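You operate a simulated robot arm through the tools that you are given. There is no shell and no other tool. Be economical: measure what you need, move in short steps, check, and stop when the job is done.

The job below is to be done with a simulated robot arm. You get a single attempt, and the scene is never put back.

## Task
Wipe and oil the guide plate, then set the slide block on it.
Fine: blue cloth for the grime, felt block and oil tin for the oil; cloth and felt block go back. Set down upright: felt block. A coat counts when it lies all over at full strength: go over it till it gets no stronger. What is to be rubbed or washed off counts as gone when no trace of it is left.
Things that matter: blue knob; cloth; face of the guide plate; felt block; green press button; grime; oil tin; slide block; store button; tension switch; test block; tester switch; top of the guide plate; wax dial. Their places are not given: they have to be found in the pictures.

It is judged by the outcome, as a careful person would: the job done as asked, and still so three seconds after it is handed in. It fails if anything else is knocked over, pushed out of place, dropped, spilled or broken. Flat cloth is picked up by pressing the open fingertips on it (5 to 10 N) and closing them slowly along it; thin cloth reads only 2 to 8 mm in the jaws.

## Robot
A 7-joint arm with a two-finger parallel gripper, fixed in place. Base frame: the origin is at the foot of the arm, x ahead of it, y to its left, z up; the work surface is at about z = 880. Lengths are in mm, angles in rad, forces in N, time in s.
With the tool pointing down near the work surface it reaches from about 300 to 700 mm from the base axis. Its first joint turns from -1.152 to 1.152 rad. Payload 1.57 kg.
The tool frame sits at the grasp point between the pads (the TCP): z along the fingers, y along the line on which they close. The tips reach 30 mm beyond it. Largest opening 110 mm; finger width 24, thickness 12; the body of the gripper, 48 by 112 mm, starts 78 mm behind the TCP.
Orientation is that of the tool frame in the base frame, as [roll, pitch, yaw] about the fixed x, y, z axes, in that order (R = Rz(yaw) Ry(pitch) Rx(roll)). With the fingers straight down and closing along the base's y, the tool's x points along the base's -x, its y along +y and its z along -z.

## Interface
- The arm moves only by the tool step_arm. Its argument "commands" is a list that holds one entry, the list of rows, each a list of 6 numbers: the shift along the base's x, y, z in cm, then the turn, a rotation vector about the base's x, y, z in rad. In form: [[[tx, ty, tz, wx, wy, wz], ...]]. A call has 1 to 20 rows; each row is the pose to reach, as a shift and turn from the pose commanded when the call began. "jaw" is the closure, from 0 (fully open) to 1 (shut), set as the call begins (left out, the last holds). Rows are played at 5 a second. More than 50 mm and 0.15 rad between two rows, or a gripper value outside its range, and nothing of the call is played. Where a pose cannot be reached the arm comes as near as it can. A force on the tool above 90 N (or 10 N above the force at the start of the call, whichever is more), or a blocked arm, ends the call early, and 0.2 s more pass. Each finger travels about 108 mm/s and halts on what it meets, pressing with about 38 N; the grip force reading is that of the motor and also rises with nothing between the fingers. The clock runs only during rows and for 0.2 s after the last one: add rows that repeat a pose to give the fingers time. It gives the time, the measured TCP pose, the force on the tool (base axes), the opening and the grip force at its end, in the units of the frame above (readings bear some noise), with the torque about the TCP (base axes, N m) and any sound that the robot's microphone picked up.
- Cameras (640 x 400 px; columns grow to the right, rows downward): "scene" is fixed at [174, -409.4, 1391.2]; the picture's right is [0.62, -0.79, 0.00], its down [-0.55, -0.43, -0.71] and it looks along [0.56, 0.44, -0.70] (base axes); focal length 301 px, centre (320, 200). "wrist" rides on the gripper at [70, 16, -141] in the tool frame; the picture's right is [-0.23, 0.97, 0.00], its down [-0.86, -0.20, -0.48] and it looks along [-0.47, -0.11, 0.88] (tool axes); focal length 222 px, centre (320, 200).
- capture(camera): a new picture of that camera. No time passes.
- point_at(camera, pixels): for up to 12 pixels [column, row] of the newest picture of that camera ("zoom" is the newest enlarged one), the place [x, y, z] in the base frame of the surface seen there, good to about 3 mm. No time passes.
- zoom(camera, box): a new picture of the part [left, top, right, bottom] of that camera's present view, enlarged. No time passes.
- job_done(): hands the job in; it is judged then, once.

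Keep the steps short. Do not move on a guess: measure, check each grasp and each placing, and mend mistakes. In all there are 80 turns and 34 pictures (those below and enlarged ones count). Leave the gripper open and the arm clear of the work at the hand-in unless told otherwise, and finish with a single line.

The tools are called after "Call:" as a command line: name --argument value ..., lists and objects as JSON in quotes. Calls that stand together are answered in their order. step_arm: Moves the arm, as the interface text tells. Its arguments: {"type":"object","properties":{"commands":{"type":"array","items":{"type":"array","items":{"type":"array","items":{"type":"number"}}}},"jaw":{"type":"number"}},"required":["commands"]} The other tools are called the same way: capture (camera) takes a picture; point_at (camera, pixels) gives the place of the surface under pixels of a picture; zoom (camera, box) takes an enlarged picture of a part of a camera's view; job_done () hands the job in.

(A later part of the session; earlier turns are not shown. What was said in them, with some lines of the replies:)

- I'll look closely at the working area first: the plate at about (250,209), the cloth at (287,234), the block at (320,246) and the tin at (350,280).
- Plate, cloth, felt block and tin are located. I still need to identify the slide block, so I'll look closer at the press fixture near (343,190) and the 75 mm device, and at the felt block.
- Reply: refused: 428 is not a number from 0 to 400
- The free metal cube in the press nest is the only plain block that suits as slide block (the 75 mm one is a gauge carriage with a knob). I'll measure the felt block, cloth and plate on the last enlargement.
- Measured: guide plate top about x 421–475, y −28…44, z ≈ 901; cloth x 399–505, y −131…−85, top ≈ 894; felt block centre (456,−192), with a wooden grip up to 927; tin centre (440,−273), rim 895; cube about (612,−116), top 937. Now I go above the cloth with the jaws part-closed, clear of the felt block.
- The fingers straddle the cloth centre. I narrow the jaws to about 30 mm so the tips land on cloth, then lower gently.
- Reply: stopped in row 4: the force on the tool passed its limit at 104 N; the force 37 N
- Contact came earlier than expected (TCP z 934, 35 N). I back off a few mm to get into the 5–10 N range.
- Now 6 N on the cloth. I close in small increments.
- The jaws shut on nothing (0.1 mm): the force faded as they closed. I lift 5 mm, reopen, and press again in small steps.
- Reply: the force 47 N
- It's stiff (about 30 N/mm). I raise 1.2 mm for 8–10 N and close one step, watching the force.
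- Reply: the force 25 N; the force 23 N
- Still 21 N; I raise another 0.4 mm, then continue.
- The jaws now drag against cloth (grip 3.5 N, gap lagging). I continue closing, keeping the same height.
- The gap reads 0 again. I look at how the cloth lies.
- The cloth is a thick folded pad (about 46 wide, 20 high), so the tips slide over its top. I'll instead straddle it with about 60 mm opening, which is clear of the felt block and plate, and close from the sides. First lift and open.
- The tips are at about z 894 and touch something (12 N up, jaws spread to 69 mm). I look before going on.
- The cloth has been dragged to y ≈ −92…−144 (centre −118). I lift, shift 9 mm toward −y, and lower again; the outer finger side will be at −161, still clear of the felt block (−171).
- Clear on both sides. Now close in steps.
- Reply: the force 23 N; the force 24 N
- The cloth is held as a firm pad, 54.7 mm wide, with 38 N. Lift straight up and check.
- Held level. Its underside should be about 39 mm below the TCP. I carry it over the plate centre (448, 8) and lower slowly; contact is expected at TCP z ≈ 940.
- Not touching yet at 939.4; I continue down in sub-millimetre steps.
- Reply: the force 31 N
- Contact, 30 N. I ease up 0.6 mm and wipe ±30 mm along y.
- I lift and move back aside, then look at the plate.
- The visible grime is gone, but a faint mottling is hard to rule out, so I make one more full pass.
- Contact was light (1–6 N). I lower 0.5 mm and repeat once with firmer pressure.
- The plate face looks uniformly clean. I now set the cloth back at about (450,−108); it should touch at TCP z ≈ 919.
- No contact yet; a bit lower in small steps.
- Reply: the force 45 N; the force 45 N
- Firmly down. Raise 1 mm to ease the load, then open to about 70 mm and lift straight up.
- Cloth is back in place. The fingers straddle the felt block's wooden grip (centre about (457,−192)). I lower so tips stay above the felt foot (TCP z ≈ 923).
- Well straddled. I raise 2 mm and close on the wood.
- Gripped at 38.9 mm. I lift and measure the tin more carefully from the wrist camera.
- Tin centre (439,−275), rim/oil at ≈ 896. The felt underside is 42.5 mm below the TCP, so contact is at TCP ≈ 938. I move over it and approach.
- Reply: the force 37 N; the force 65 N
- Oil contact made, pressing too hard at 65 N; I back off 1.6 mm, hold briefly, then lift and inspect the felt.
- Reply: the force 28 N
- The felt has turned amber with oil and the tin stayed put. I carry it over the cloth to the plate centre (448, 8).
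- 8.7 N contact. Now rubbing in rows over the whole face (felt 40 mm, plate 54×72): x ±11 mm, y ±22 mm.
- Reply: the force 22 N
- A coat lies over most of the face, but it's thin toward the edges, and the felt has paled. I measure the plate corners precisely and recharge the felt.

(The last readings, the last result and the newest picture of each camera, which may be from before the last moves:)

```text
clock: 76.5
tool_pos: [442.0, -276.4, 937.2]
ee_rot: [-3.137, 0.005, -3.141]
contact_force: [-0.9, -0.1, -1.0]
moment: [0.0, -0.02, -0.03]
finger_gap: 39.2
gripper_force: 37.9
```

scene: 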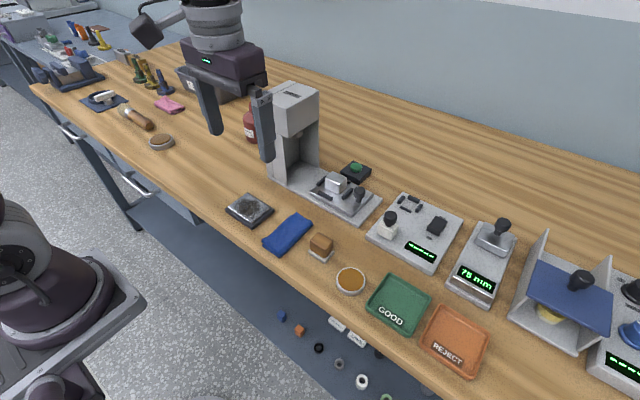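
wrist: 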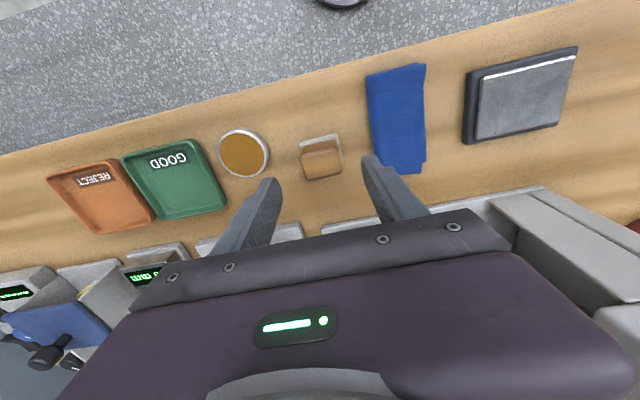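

Plate centre (449, 9), 57 × 75 mm. Now dab the felt in the oil: lower in small steps.

Call:
step_arm --commands '[[[-0.2, 0.1, -0.08, 0, 0, 0], [-0.2, 0.1, -0.15, 0, 0, 0], [-0.2, 0.1, -0.15, 0, 0, 0]]]'

Call:
step_arm --commands '[[[0, 0, -0.04, 0, 0, 0], [0, 0, -0.08, 0, 0, 0], [0, 0, -0.08, 0, 0, 0], [0, 0, -0.08, 0, 0, 0]]]'

```text
clock: 77.3
tool_pos: [439.3, -275.4, 937.4]
ee_rot: [-3.139, 0.007, -3.141]
contact_force: [0.2, -0.3, -0.2]
moment: [-0.02, 0.0, 0.02]
finger_gap: 38.9
gripper_force: 38.0
```

```text
clock: 78.3
tool_pos: [438.5, -273.5, 937.5]
ee_rot: [-3.138, 0.007, -3.14]
contact_force: [2.8, 3.1, 19.0]
moment: [0.24, -0.12, -0.01]
finger_gap: 39.4
gripper_force: 38.3
```

19 N in the oil, held a second. I lift, return to the plate, and stop just above contact.

Call:
step_arm --commands '[[[0, 0, 2, 0, 0, 0], [0, 0, 5.5, 0, 0, 0], [0.2, 4.2, 5.5, 0, 0, 0], [0.4, 8.4, 5.5, 0, 0, 0], [0.6, 12.6, 5.5, 0, 0, 0], [0.8, 16.8, 5.5, 0, 0, 0], [1, 21, 5.5, 0, 0, 0], [1, 25, 5.5, 0, 0, 0], [1, 28.4, 5.5, 0, 0, 0], [1, 28.4, 3, 0, 0, 0], [1, 28.4, 1, 0, 0, 0], [1, 28.4, 0.5, 0, 0, 0], [1, 28.4, 0.5, 0, 0, 0]]]'

Call:
step_arm --commands '[[[0, 0, -0.05, 0, 0, 0], [0, 0, -0.1, 0, 0, 0], [0, 0, -0.1, 0, 0, 0]]]'

```text
clock: 81.1
tool_pos: [448.9, 8.5, 940.2]
ee_rot: [-3.14, 0.005, 3.14]
contact_force: [1.4, 0.1, 0.5]
moment: [0.0, 0.01, 0.01]
finger_gap: 39.1
gripper_force: 38.5
```

```text
clock: 81.9
tool_pos: [448.5, 10.1, 939.0]
ee_rot: [-3.14, 0.005, -3.14]
contact_force: [-2.0, -0.5, 4.5]
moment: [0.04, 0.05, 0.01]
finger_gap: 39.1
gripper_force: 38.0
```

4.5 N; I press a further 0.3 mm and rub with a wider pattern, edges included (x ±16, y ±26).

Call:
step_arm --commands '[[[0, 0.8, -0.03, 0, 0, 0], [0, 1.7, -0.03, 0, 0, 0], [0, 2.6, -0.03, 0, 0, 0], [0.8, 2.6, -0.03, 0, 0, 0], [1.6, 2.6, -0.03, 0, 0, 0], [1.6, 1.5, -0.03, 0, 0, 0], [1.6, 0.4, -0.03, 0, 0, 0], [1.6, -0.7, -0.03, 0, 0, 0], [1.6, -1.8, -0.03, 0, 0, 0], [1.6, -2.6, -0.03, 0, 0, 0], [0.6, -2.6, -0.03, 0, 0, 0], [-0.6, -2.6, -0.03, 0, 0, 0], [-1.6, -2.6, -0.03, 0, 0, 0], [-1.6, -1.5, -0.03, 0, 0, 0], [-1.6, -0.4, -0.03, 0, 0, 0], [-1.6, 0.7, -0.03, 0, 0, 0], [-1.6, 1.8, -0.03, 0, 0, 0], [-1.6, 2.6, -0.03, 0, 0, 0], [-0.8, 2.6, -0.03, 0, 0, 0], [0, 2.6, -0.03, 0, 0, 0]]]'

Call:
step_arm --commands '[[[0, -1, 0, 0, 0, 0], [0, -2, 0, 0, 0, 0], [0, -3, 0, 0, 0, 0], [0, -4, 0, 0, 0, 0], [0, -5.2, 0, 0, 0, 0], [1.2, -5.2, 0, 0, 0, 0], [1.2, -4.2, 0, 0, 0, 0], [1.2, -3.2, 0, 0, 0, 0], [1.2, -2.2, 0, 0, 0, 0], [1.2, -1.2, 0, 0, 0, 0], [1.2, 0, 0, 0, 0, 0], [0, 0, 0, 0, 0, 0], [-1.2, 0, 0, 0, 0, 0], [-1.2, -1.2, 0, 0, 0, 0], [-1.2, -2.2, 0, 0, 0, 0], [-1.2, -3.2, 0, 0, 0, 0], [-1.2, -4.2, 0, 0, 0, 0], [-1.2, -5.2, 0, 0, 0, 0], [0, -4, 0, 0, 0, 0], [0, -2.6, 0, 0, 0, 0]]]'

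Call:
step_arm --commands '[[[0, 0, 2, 0, 0, 0], [0, 0, 5, 0, 0, 0], [0, -4.8, 5, 0, 0, 0], [0, -9.6, 5, 0, 0, 0], [0, -12.5, 5, 0, 0, 0], [0, -12.5, 5, 0, 0, 0]]]'

Call:
zoom --camera "scene" --box '[220, 185, 300, 242]'

```text
clock: 86.1
tool_pos: [448.8, 35.6, 939.7]
ee_rot: [-3.141, 0.004, -3.14]
contact_force: [-9.2, 1.7, 24.9]
moment: [0.08, 0.29, -0.02]
finger_gap: 39.0
gripper_force: 37.8
```

```text
clock: 90.3
tool_pos: [448.9, 9.6, 939.4]
ee_rot: [-3.141, 0.006, 3.142]
contact_force: [0.0, 0.8, -0.4]
moment: [0.02, 0.01, 0.0]
finger_gap: 39.1
gripper_force: 37.8
```

```text
clock: 91.7
tool_pos: [449.0, -116.6, 989.5]
ee_rot: [-3.14, 0.006, -3.14]
contact_force: [0.7, -0.1, -0.1]
moment: [-0.01, 0.02, -0.01]
finger_gap: 38.9
gripper_force: 37.7
```

```text
7.02 times, centred on (260, 214) of scene
```

zoom: 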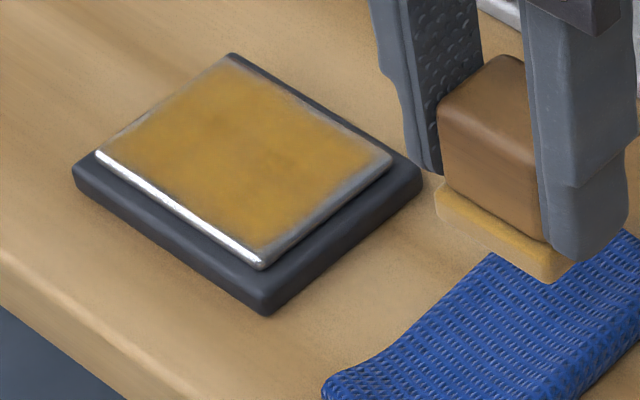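

Nearly unchanged from the first coat, but the margins remain a little lighter and the last stroke ended without contact. I do another pass with verified pressure.

Call:
step_arm --commands '[[[0, 4.5, 0, 0, 0, 0], [0, 9, 0, 0, 0, 0], [0, 12.5, 0, 0, 0, 0], [0, 12.5, -2.5, 0, 0, 0], [0, 12.5, -4.5, 0, 0, 0], [0, 12.5, -5, 0, 0, 0], [0, 12.5, -5.05, 0, 0, 0], [0, 12.5, -5.05, 0, 0, 0]]]'

Call:
step_arm --commands '[[[0, 0, -0.05, 0, 0, 0], [0, 0, -0.1, 0, 0, 0], [0, 0, -0.1, 0, 0, 0]]]'

```text
clock: 93.5
tool_pos: [450.5, 10.9, 940.1]
ee_rot: [-3.14, 0.007, -3.138]
contact_force: [-0.1, 1.9, 16.0]
moment: [0.15, 0.04, 0.01]
finger_gap: 39.1
gripper_force: 38.4
```

```text
clock: 94.3
tool_pos: [450.3, 11.1, 938.8]
ee_rot: [-3.138, 0.008, -3.14]
contact_force: [4.4, 2.2, 33.4]
moment: [0.17, -0.13, 0.07]
finger_gap: 38.7
gripper_force: 37.7
```

33 N; ease up 0.5 mm to about 18 N and go round the edges, then across.

Call:
step_arm --commands '[[[0, 0.8, 0.05, 0, 0, 0], [0, 1.7, 0.05, 0, 0, 0], [0, 2.7, 0.05, 0, 0, 0], [0.8, 2.7, 0.05, 0, 0, 0], [1.6, 2.7, 0.05, 0, 0, 0], [1.6, 1.5, 0.05, 0, 0, 0], [1.6, 0.4, 0.05, 0, 0, 0], [1.6, -0.7, 0.05, 0, 0, 0], [1.6, -1.8, 0.05, 0, 0, 0], [1.6, -2.8, 0.05, 0, 0, 0], [0.6, -2.8, 0.05, 0, 0, 0], [-0.6, -2.8, 0.05, 0, 0, 0], [-1.7, -2.8, 0.05, 0, 0, 0], [-1.7, -1.5, 0.05, 0, 0, 0], [-1.7, -0.4, 0.05, 0, 0, 0], [-1.7, 0.7, 0.05, 0, 0, 0], [-1.7, 1.8, 0.05, 0, 0, 0], [-1.7, 2.7, 0.05, 0, 0, 0], [-0.8, 2.7, 0.05, 0, 0, 0], [0, 2.7, 0.05, 0, 0, 0]]]'

Call:
step_arm --commands '[[[0, -1, -0.02, 0, 0, 0], [0, -2, -0.02, 0, 0, 0], [0, -3, -0.02, 0, 0, 0], [0, -4, -0.02, 0, 0, 0], [0, -5.3, -0.02, 0, 0, 0], [1.2, -5.3, -0.02, 0, 0, 0], [1.2, -4.2, -0.02, 0, 0, 0], [1.2, -3.2, -0.02, 0, 0, 0], [1.2, -2.2, -0.02, 0, 0, 0], [1.2, -1.2, -0.02, 0, 0, 0], [1.2, 0, -0.02, 0, 0, 0], [0, 0, -0.02, 0, 0, 0], [-1.2, 0, -0.02, 0, 0, 0], [-1.2, -1.2, -0.02, 0, 0, 0], [-1.2, -2.2, -0.02, 0, 0, 0], [-1.2, -3.2, -0.02, 0, 0, 0], [-1.2, -4.2, -0.02, 0, 0, 0], [-1.2, -5.3, -0.02, 0, 0, 0], [0, -4, -0.02, 0, 0, 0], [0, -2.7, -0.02, 0, 0, 0]]]'

Call:
step_arm --commands '[[[0, 0, 2, 0, 0, 0], [0, 0, 5, 0, 0, 0], [0, -4.8, 5, 0, 0, 0], [0, -9.6, 5, 0, 0, 0], [0, -12.5, 5, 0, 0, 0], [0, -12.5, 5, 0, 0, 0]]]'

Call:
zoom --camera "scene" --box '[220, 185, 300, 242]'

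```text
clock: 98.5
tool_pos: [448.8, 37.0, 940.0]
ee_rot: [-3.141, 0.003, -3.139]
contact_force: [-1.8, 1.0, 6.0]
moment: [0.09, 0.12, 0.01]
finger_gap: 39.0
gripper_force: 37.4
```

```text
clock: 102.7
tool_pos: [448.0, 7.9, 938.9]
ee_rot: [-3.138, 0.01, 3.139]
contact_force: [0.3, -24.9, 58.1]
moment: [-0.66, 0.18, 0.09]
finger_gap: 39.1
gripper_force: 37.9
```

```text
clock: 104.1
tool_pos: [448.7, -116.5, 986.8]
ee_rot: [-3.141, 0.005, -3.14]
contact_force: [-1.0, 0.1, 0.5]
moment: [0.0, 0.0, -0.03]
finger_gap: 39.1
gripper_force: 38.1
```

```text
7.02 times, centred on (260, 214) of scene
```

zoom: 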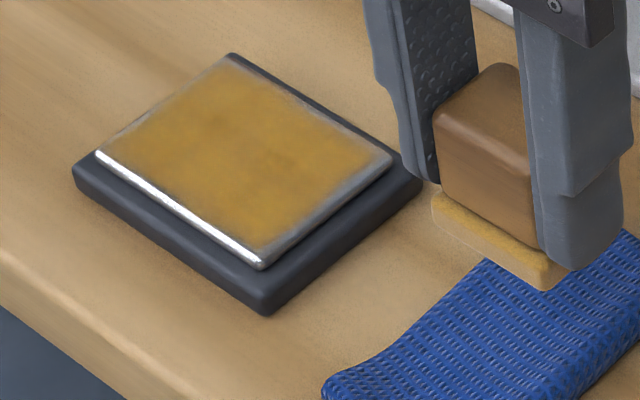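

No change from pass to pass, so it appears to be at full strength. I double-check the margins from the wrist camera's different angle.

Call:
zoom --camera "wrist" --box '[370, 70, 530, 170]'

```text
4.00 times, centred on (450, 120) of wrist
```

zoom: 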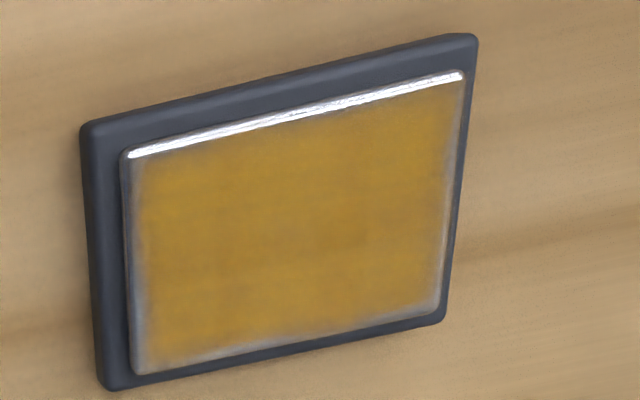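

The coat is even all round with the same soft border on every side: full. Now I return the felt block to (457,−192).

Call:
step_arm --commands '[[[0.4, -4, 0, 0, 0, 0], [0.8, -7.6, 0, 0, 0, 0], [0.8, -7.6, -3, 0, 0, 0], [0.8, -7.6, -5.5, 0, 0, 0], [0.8, -7.6, -6.3, 0, 0, 0], [0.8, -7.6, -6.6, 0, 0, 0], [0.8, -7.6, -6.6, 0, 0, 0]]]'

Call:
step_arm --commands '[[[0, 0, -0.07, 0, 0, 0], [0, 0, -0.14, 0, 0, 0], [0, 0, -0.14, 0, 0, 0]]]'

```text
clock: 105.7
tool_pos: [455.2, -189.3, 922.4]
ee_rot: [-3.14, 0.006, 3.142]
contact_force: [1.3, -0.5, 0.3]
moment: [-0.02, -0.02, 0.01]
finger_gap: 38.8
gripper_force: 38.3
```

```text
clock: 106.5
tool_pos: [456.1, -191.4, 921.2]
ee_rot: [-3.138, 0.005, 3.141]
contact_force: [-3.6, 1.4, 12.3]
moment: [0.14, 0.19, 0.02]
finger_gap: 39.0
gripper_force: 37.8
```

On the table with 12 N. I open to about 66 mm and lift away, then head toward the slide block.

Call:
step_arm --commands '[[[0, 0, 0, 0, 0, 0], [0, 0, 0, 0, 0, 0], [0, 0, 2, 0, 0, 0], [0, 0, 5, 0, 0, 0], [0, 0, 9, 0, 0, 0], [0, 0, 12, 0, 0, 0], [0, 0, 12, 0, 0, 0]]]' --jaw 0.4

Call:
capture --camera "scene"

```text
clock: 108.1
tool_pos: [455.0, -190.5, 1042.1]
ee_rot: [-3.14, 0.004, -3.14]
contact_force: [-0.3, 0.4, -0.1]
moment: [0.02, -0.01, 0.01]
finger_gap: 65.6
gripper_force: 0.0
```

```text
9 pictures are left
```

scene: 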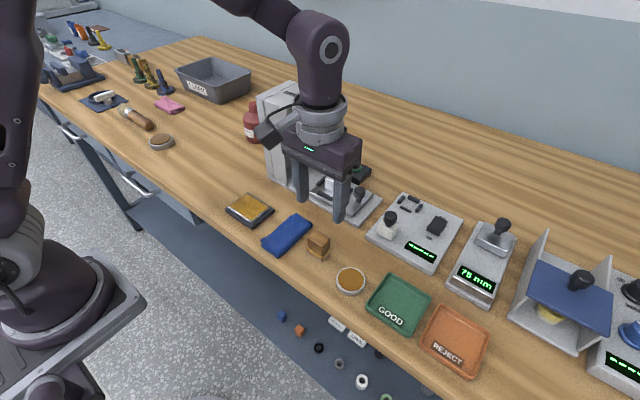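

The felt block is back in place. The arm now hides the press, so I move it aside to the left, high up, and measure the slide block and the press head.

Call:
step_arm --commands '[[[-1, 4, 1, 0, 0, 0], [-2, 8, 2, 0, 0, 0], [-3, 12, 3, 0, 0, 0], [-4, 16, 4, 0, 0, 0], [-5, 20, 4, 0, 0, 0], [-5, 24, 4, 0, 0, 0], [-5, 24, 4, 0, 0, 0]]]'

Call:
zoom --camera "scene" --box '[260, 75, 400, 255]'

```text
clock: 109.7
tool_pos: [404.1, 50.5, 1081.2]
ee_rot: [-3.14, 0.004, -3.14]
contact_force: [0.3, -0.2, 0.9]
moment: [-0.02, 0.01, -0.01]
finger_gap: 66.2
gripper_force: 0.0
```

```text
2.22 times, centred on (330, 165) of scene
```

zoom: 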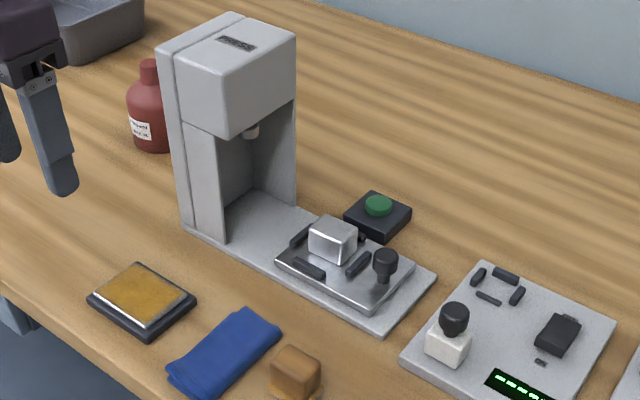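

Call:
point_at --camera "zoom" --pixels '[[238, 135], [295, 98], [296, 40], [182, 60], [220, 225], [296, 195]]'

Call:
zoom --camera "scene" --box '[310, 160, 370, 205]'

```text
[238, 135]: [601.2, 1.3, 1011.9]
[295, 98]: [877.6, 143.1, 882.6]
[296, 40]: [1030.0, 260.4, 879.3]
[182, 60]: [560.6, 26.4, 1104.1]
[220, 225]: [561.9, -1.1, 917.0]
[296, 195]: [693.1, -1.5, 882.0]
```

```text
8.89 times, centred on (340, 182) of scene
```

zoom: 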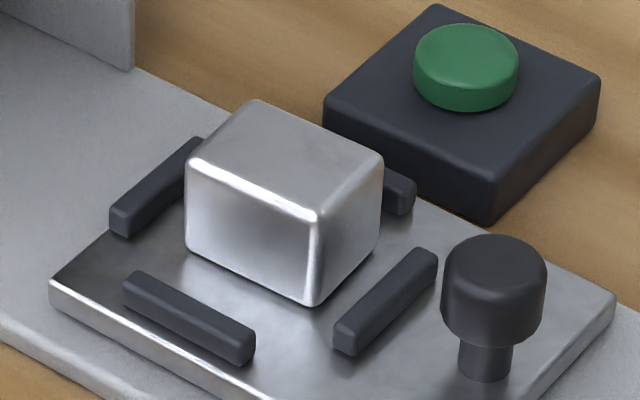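

Call:
point_at --camera "zoom" --pixels '[[192, 165], [253, 105], [378, 155], [318, 212], [285, 155], [190, 235], [308, 300], [375, 245], [385, 300], [160, 185], [490, 260], [190, 310]]'

```text
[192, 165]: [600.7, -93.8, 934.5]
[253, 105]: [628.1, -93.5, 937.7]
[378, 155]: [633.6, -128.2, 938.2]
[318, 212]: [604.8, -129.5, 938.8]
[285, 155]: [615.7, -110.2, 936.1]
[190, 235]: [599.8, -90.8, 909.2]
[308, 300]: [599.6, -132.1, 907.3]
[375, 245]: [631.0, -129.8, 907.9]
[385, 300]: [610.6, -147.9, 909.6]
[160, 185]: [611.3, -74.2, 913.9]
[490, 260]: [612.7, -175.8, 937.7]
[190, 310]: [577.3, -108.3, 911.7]
```

Slide block: x 600–632, y −92…−132, z 906–938; nest bars reach ≈ 912, knob from y −164; press head is at y > −5. I grip it along y with tips at ≈ 917, above the bars. First approach above, y before x.

Call:
step_arm --commands '[[[0, -4.1, 0, 0, 0, 0], [0, -8.2, 0, 0, 0, 0], [0, -12.3, 0, 0, 0, 0], [0, -16.2, 0, 0, 0, 0], [4.2, -16.2, 0, 0, 0, 0], [8.4, -16.2, 0, 0, 0, 0], [12.6, -16.2, 0, 0, 0, 0], [16.8, -16.2, 0, 0, 0, 0], [21.2, -16.2, 0, 0, 0, 0], [21.2, -16.2, -4, 0, 0, 0], [21.2, -16.2, -8, 0, 0, 0], [21.2, -16.2, -8, 0, 0, 0]]]' --jaw 0.45

Call:
capture --camera "scene"

```text
clock: 112.3
tool_pos: [619.1, -110.7, 1002.2]
ee_rot: [-3.139, 0.005, -3.139]
contact_force: [0.2, -0.1, -0.2]
moment: [0.03, 0.0, 0.02]
finger_gap: 60.6
gripper_force: 0.2
```

```text
6 pictures are left
```

scene: 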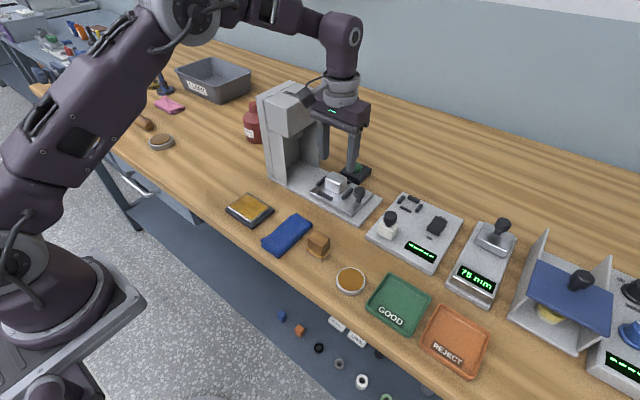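

Position looks right. Lower to TCP z ≈ 947 and close.

Call:
step_arm --commands '[[[-0.2, 0, -2, 0, 0, 0], [-0.2, 0, -4, 0, 0, 0], [-0.2, 0, -5, 0, 0, 0], [-0.2, 0, -5.5, 0, 0, 0], [-0.2, 0, -5.5, 0, 0, 0]]]'

Call:
step_arm --commands '[[[0, 0, 0, 0, 0, 0], [0, 0, 0, 0, 0, 0], [0, 0, 0, 0, 0, 0]]]' --jaw 1.0

```text
clock: 113.5
tool_pos: [615.9, -112.3, 947.3]
ee_rot: [-3.141, 0.005, 3.141]
contact_force: [-0.7, 0.4, 0.2]
moment: [0.01, -0.02, -0.01]
finger_gap: 60.5
gripper_force: 0.2
```

```text
clock: 114.3
tool_pos: [615.3, -112.0, 946.6]
ee_rot: [-3.139, 0.004, 3.141]
contact_force: [0.1, -0.1, -0.4]
moment: [-0.02, -0.01, -0.01]
finger_gap: 43.2
gripper_force: 38.0
```

Held at 43 mm. Lift straight, watching the weight.

Call:
step_arm --commands '[[[0, 0, 0.5, 0, 0, 0], [0, 0, 2, 0, 0, 0], [0, 0, 4.5, 0, 0, 0], [0, 0, 7, 0, 0, 0], [0, 0, 7, 0, 0, 0]]]'

Call:
zoom --camera "scene" --box '[250, 120, 410, 240]'

```text
clock: 115.5
tool_pos: [617.0, -113.3, 1014.9]
ee_rot: [-3.14, 0.004, 3.141]
contact_force: [0.2, 0.1, -1.9]
moment: [0.01, -0.03, 0.01]
finger_gap: 43.4
gripper_force: 37.5
```

```text
3.33 times, centred on (330, 180) of scene
```

zoom: 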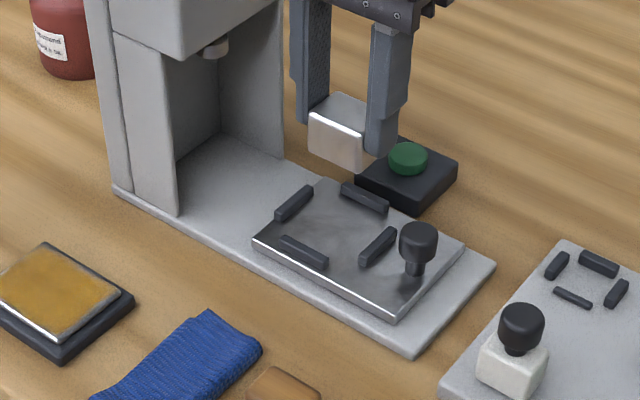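

Slide block held level. I carry it back in x, then over the plate centre, stopping just above contact (expected TCP ≈ 942).

Call:
step_arm --commands '[[[-4.2, 0, 0, 0, 0, 0], [-8.4, 0, 0, 0, 0, 0], [-12.6, 0, 0, 0, 0, 0], [-16.8, 0, 0, 0, 0, 0], [-16.8, 4.1, 0, 0, 0, 0], [-16.8, 8.2, 0, 0, 0, 0], [-16.8, 12.2, 0, 0, 0, 0], [-16.8, 12.2, -3.5, 0, 0, 0], [-16.8, 12.2, -6, 0, 0, 0], [-16.8, 12.2, -6.8, 0, 0, 0], [-16.8, 12.2, -6.8, 0, 0, 0]]]'

Call:
step_arm --commands '[[[0, 0, -0.1, 0, 0, 0], [0, 0, -0.2, 0, 0, 0], [0, 0, -0.3, 0, 0, 0], [0, 0, -0.3, 0, 0, 0]]]'

```text
clock: 117.9
tool_pos: [447.7, 9.9, 947.2]
ee_rot: [-3.139, 0.004, -3.141]
contact_force: [0.2, 0.4, -1.3]
moment: [0.02, -0.01, -0.01]
finger_gap: 43.0
gripper_force: 37.8
```

```text
clock: 118.9
tool_pos: [448.4, 9.8, 944.5]
ee_rot: [-3.141, 0.005, 3.141]
contact_force: [0.2, -0.8, -1.3]
moment: [0.0, 0.01, 0.02]
finger_gap: 43.1
gripper_force: 37.5
```

Call:
step_arm --commands '[[[0, 0, -0.1, 0, 0, 0], [0, 0, -0.2, 0, 0, 0], [0, 0, -0.2, 0, 0, 0]]]'

Call:
step_arm --commands '[[[0, 0, -0.05, 0, 0, 0], [0, 0, -0.1, 0, 0, 0], [0, 0, -0.1, 0, 0, 0]]]'

```text
clock: 119.7
tool_pos: [448.3, 9.2, 942.9]
ee_rot: [-3.141, 0.005, 3.14]
contact_force: [-0.2, -0.3, -1.6]
moment: [-0.01, 0.03, -0.03]
finger_gap: 43.2
gripper_force: 37.5
```

```text
clock: 120.5
tool_pos: [447.5, 8.9, 942.7]
ee_rot: [-3.14, 0.006, -3.141]
contact_force: [-1.3, 0.6, 2.8]
moment: [0.13, 0.02, 0.05]
finger_gap: 43.0
gripper_force: 37.7
```

Just touching (2.8 N up after −1.6 of weight). I set it a hair lower, open fully enough to clear, and lift away.

Call:
step_arm --commands '[[[0, 0, -0.02, 0, 0, 0], [0, 0, -0.02, 0, 0, 0]]]'

Call:
step_arm --commands '[[[0, 0, 0, 0, 0, 0], [0, 0, 0, 0, 0, 0], [0, 0, 0, 0, 0, 0], [0, 0, 2, 0, 0, 0], [0, 0, 5, 0, 0, 0], [0, 0, 9, 0, 0, 0], [0, 0, 13, 0, 0, 0], [0, 4, 16, 0, 0, 0], [0, 8, 18, 0, 0, 0], [0, 8, 18, 0, 0, 0]]]' --jaw 0.35

Call:
zoom --camera "scene" --box '[215, 185, 375, 305]'

Call:
capture --camera "scene"

```text
clock: 121.1
tool_pos: [448.5, 9.7, 942.7]
ee_rot: [-3.139, 0.006, -3.14]
contact_force: [-3.9, 2.3, 16.8]
moment: [0.18, 0.17, 0.01]
finger_gap: 43.3
gripper_force: 38.3
```

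```text
clock: 123.3
tool_pos: [448.0, 90.6, 1122.0]
ee_rot: [-3.141, 0.006, -3.14]
contact_force: [-0.5, 0.8, -0.4]
moment: [0.04, -0.02, 0.01]
finger_gap: 71.6
gripper_force: 0.1
```

```text
3.33 times, centred on (295, 245) of scene
```

zoom: 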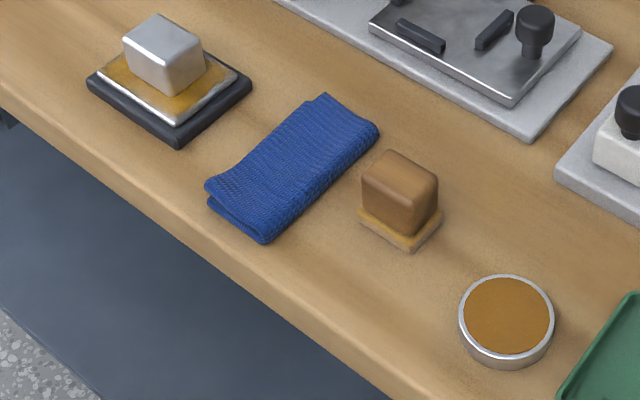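

```text
3 pictures are left
```

scene: 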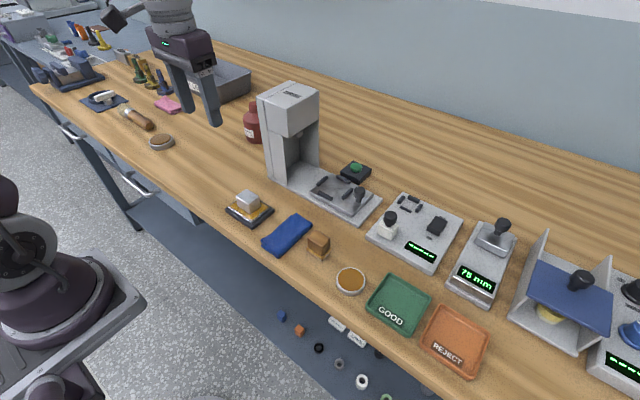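

Everything stands well; the felt block looks slightly shifted from where it was, so I measure it.

Call:
point_at --camera "zoom" --pixels '[[364, 173], [390, 152], [436, 178], [405, 205], [360, 212], [412, 248], [438, 222], [400, 180]]'

```text
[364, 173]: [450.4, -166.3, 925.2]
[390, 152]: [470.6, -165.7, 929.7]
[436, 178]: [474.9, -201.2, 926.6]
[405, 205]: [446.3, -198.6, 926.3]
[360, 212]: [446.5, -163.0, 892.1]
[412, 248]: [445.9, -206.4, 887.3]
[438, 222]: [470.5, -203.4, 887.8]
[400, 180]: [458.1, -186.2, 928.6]
```

The felt block is only about 6 mm from its original spot and upright, which is well "back". The cloth lies in place, and the slide block sits flat on the oiled plate. I open the gripper fully, then hand in.

Call:
step_arm --commands '[[[0, 0, 0, 0, 0, 0], [0, 0, 0, 0, 0, 0], [0, 0, 0, 0, 0, 0]]]' --jaw 0

Call:
job_done

```text
clock: 124.1
tool_pos: [448.7, 89.8, 1120.8]
ee_rot: [-3.141, 0.006, 3.141]
contact_force: [0.5, -0.3, 0.1]
moment: [-0.02, -0.03, -0.02]
finger_gap: 110.0
gripper_force: 0.1
```

```text
The job is handed in.
```

I wiped the guide plate clean, oiled it until the coat got no stronger, and set on it the plain metal block from the press nest, which I took to be the slide block; the cloth is back and the felt block stands upright about 6 mm from its old spot.
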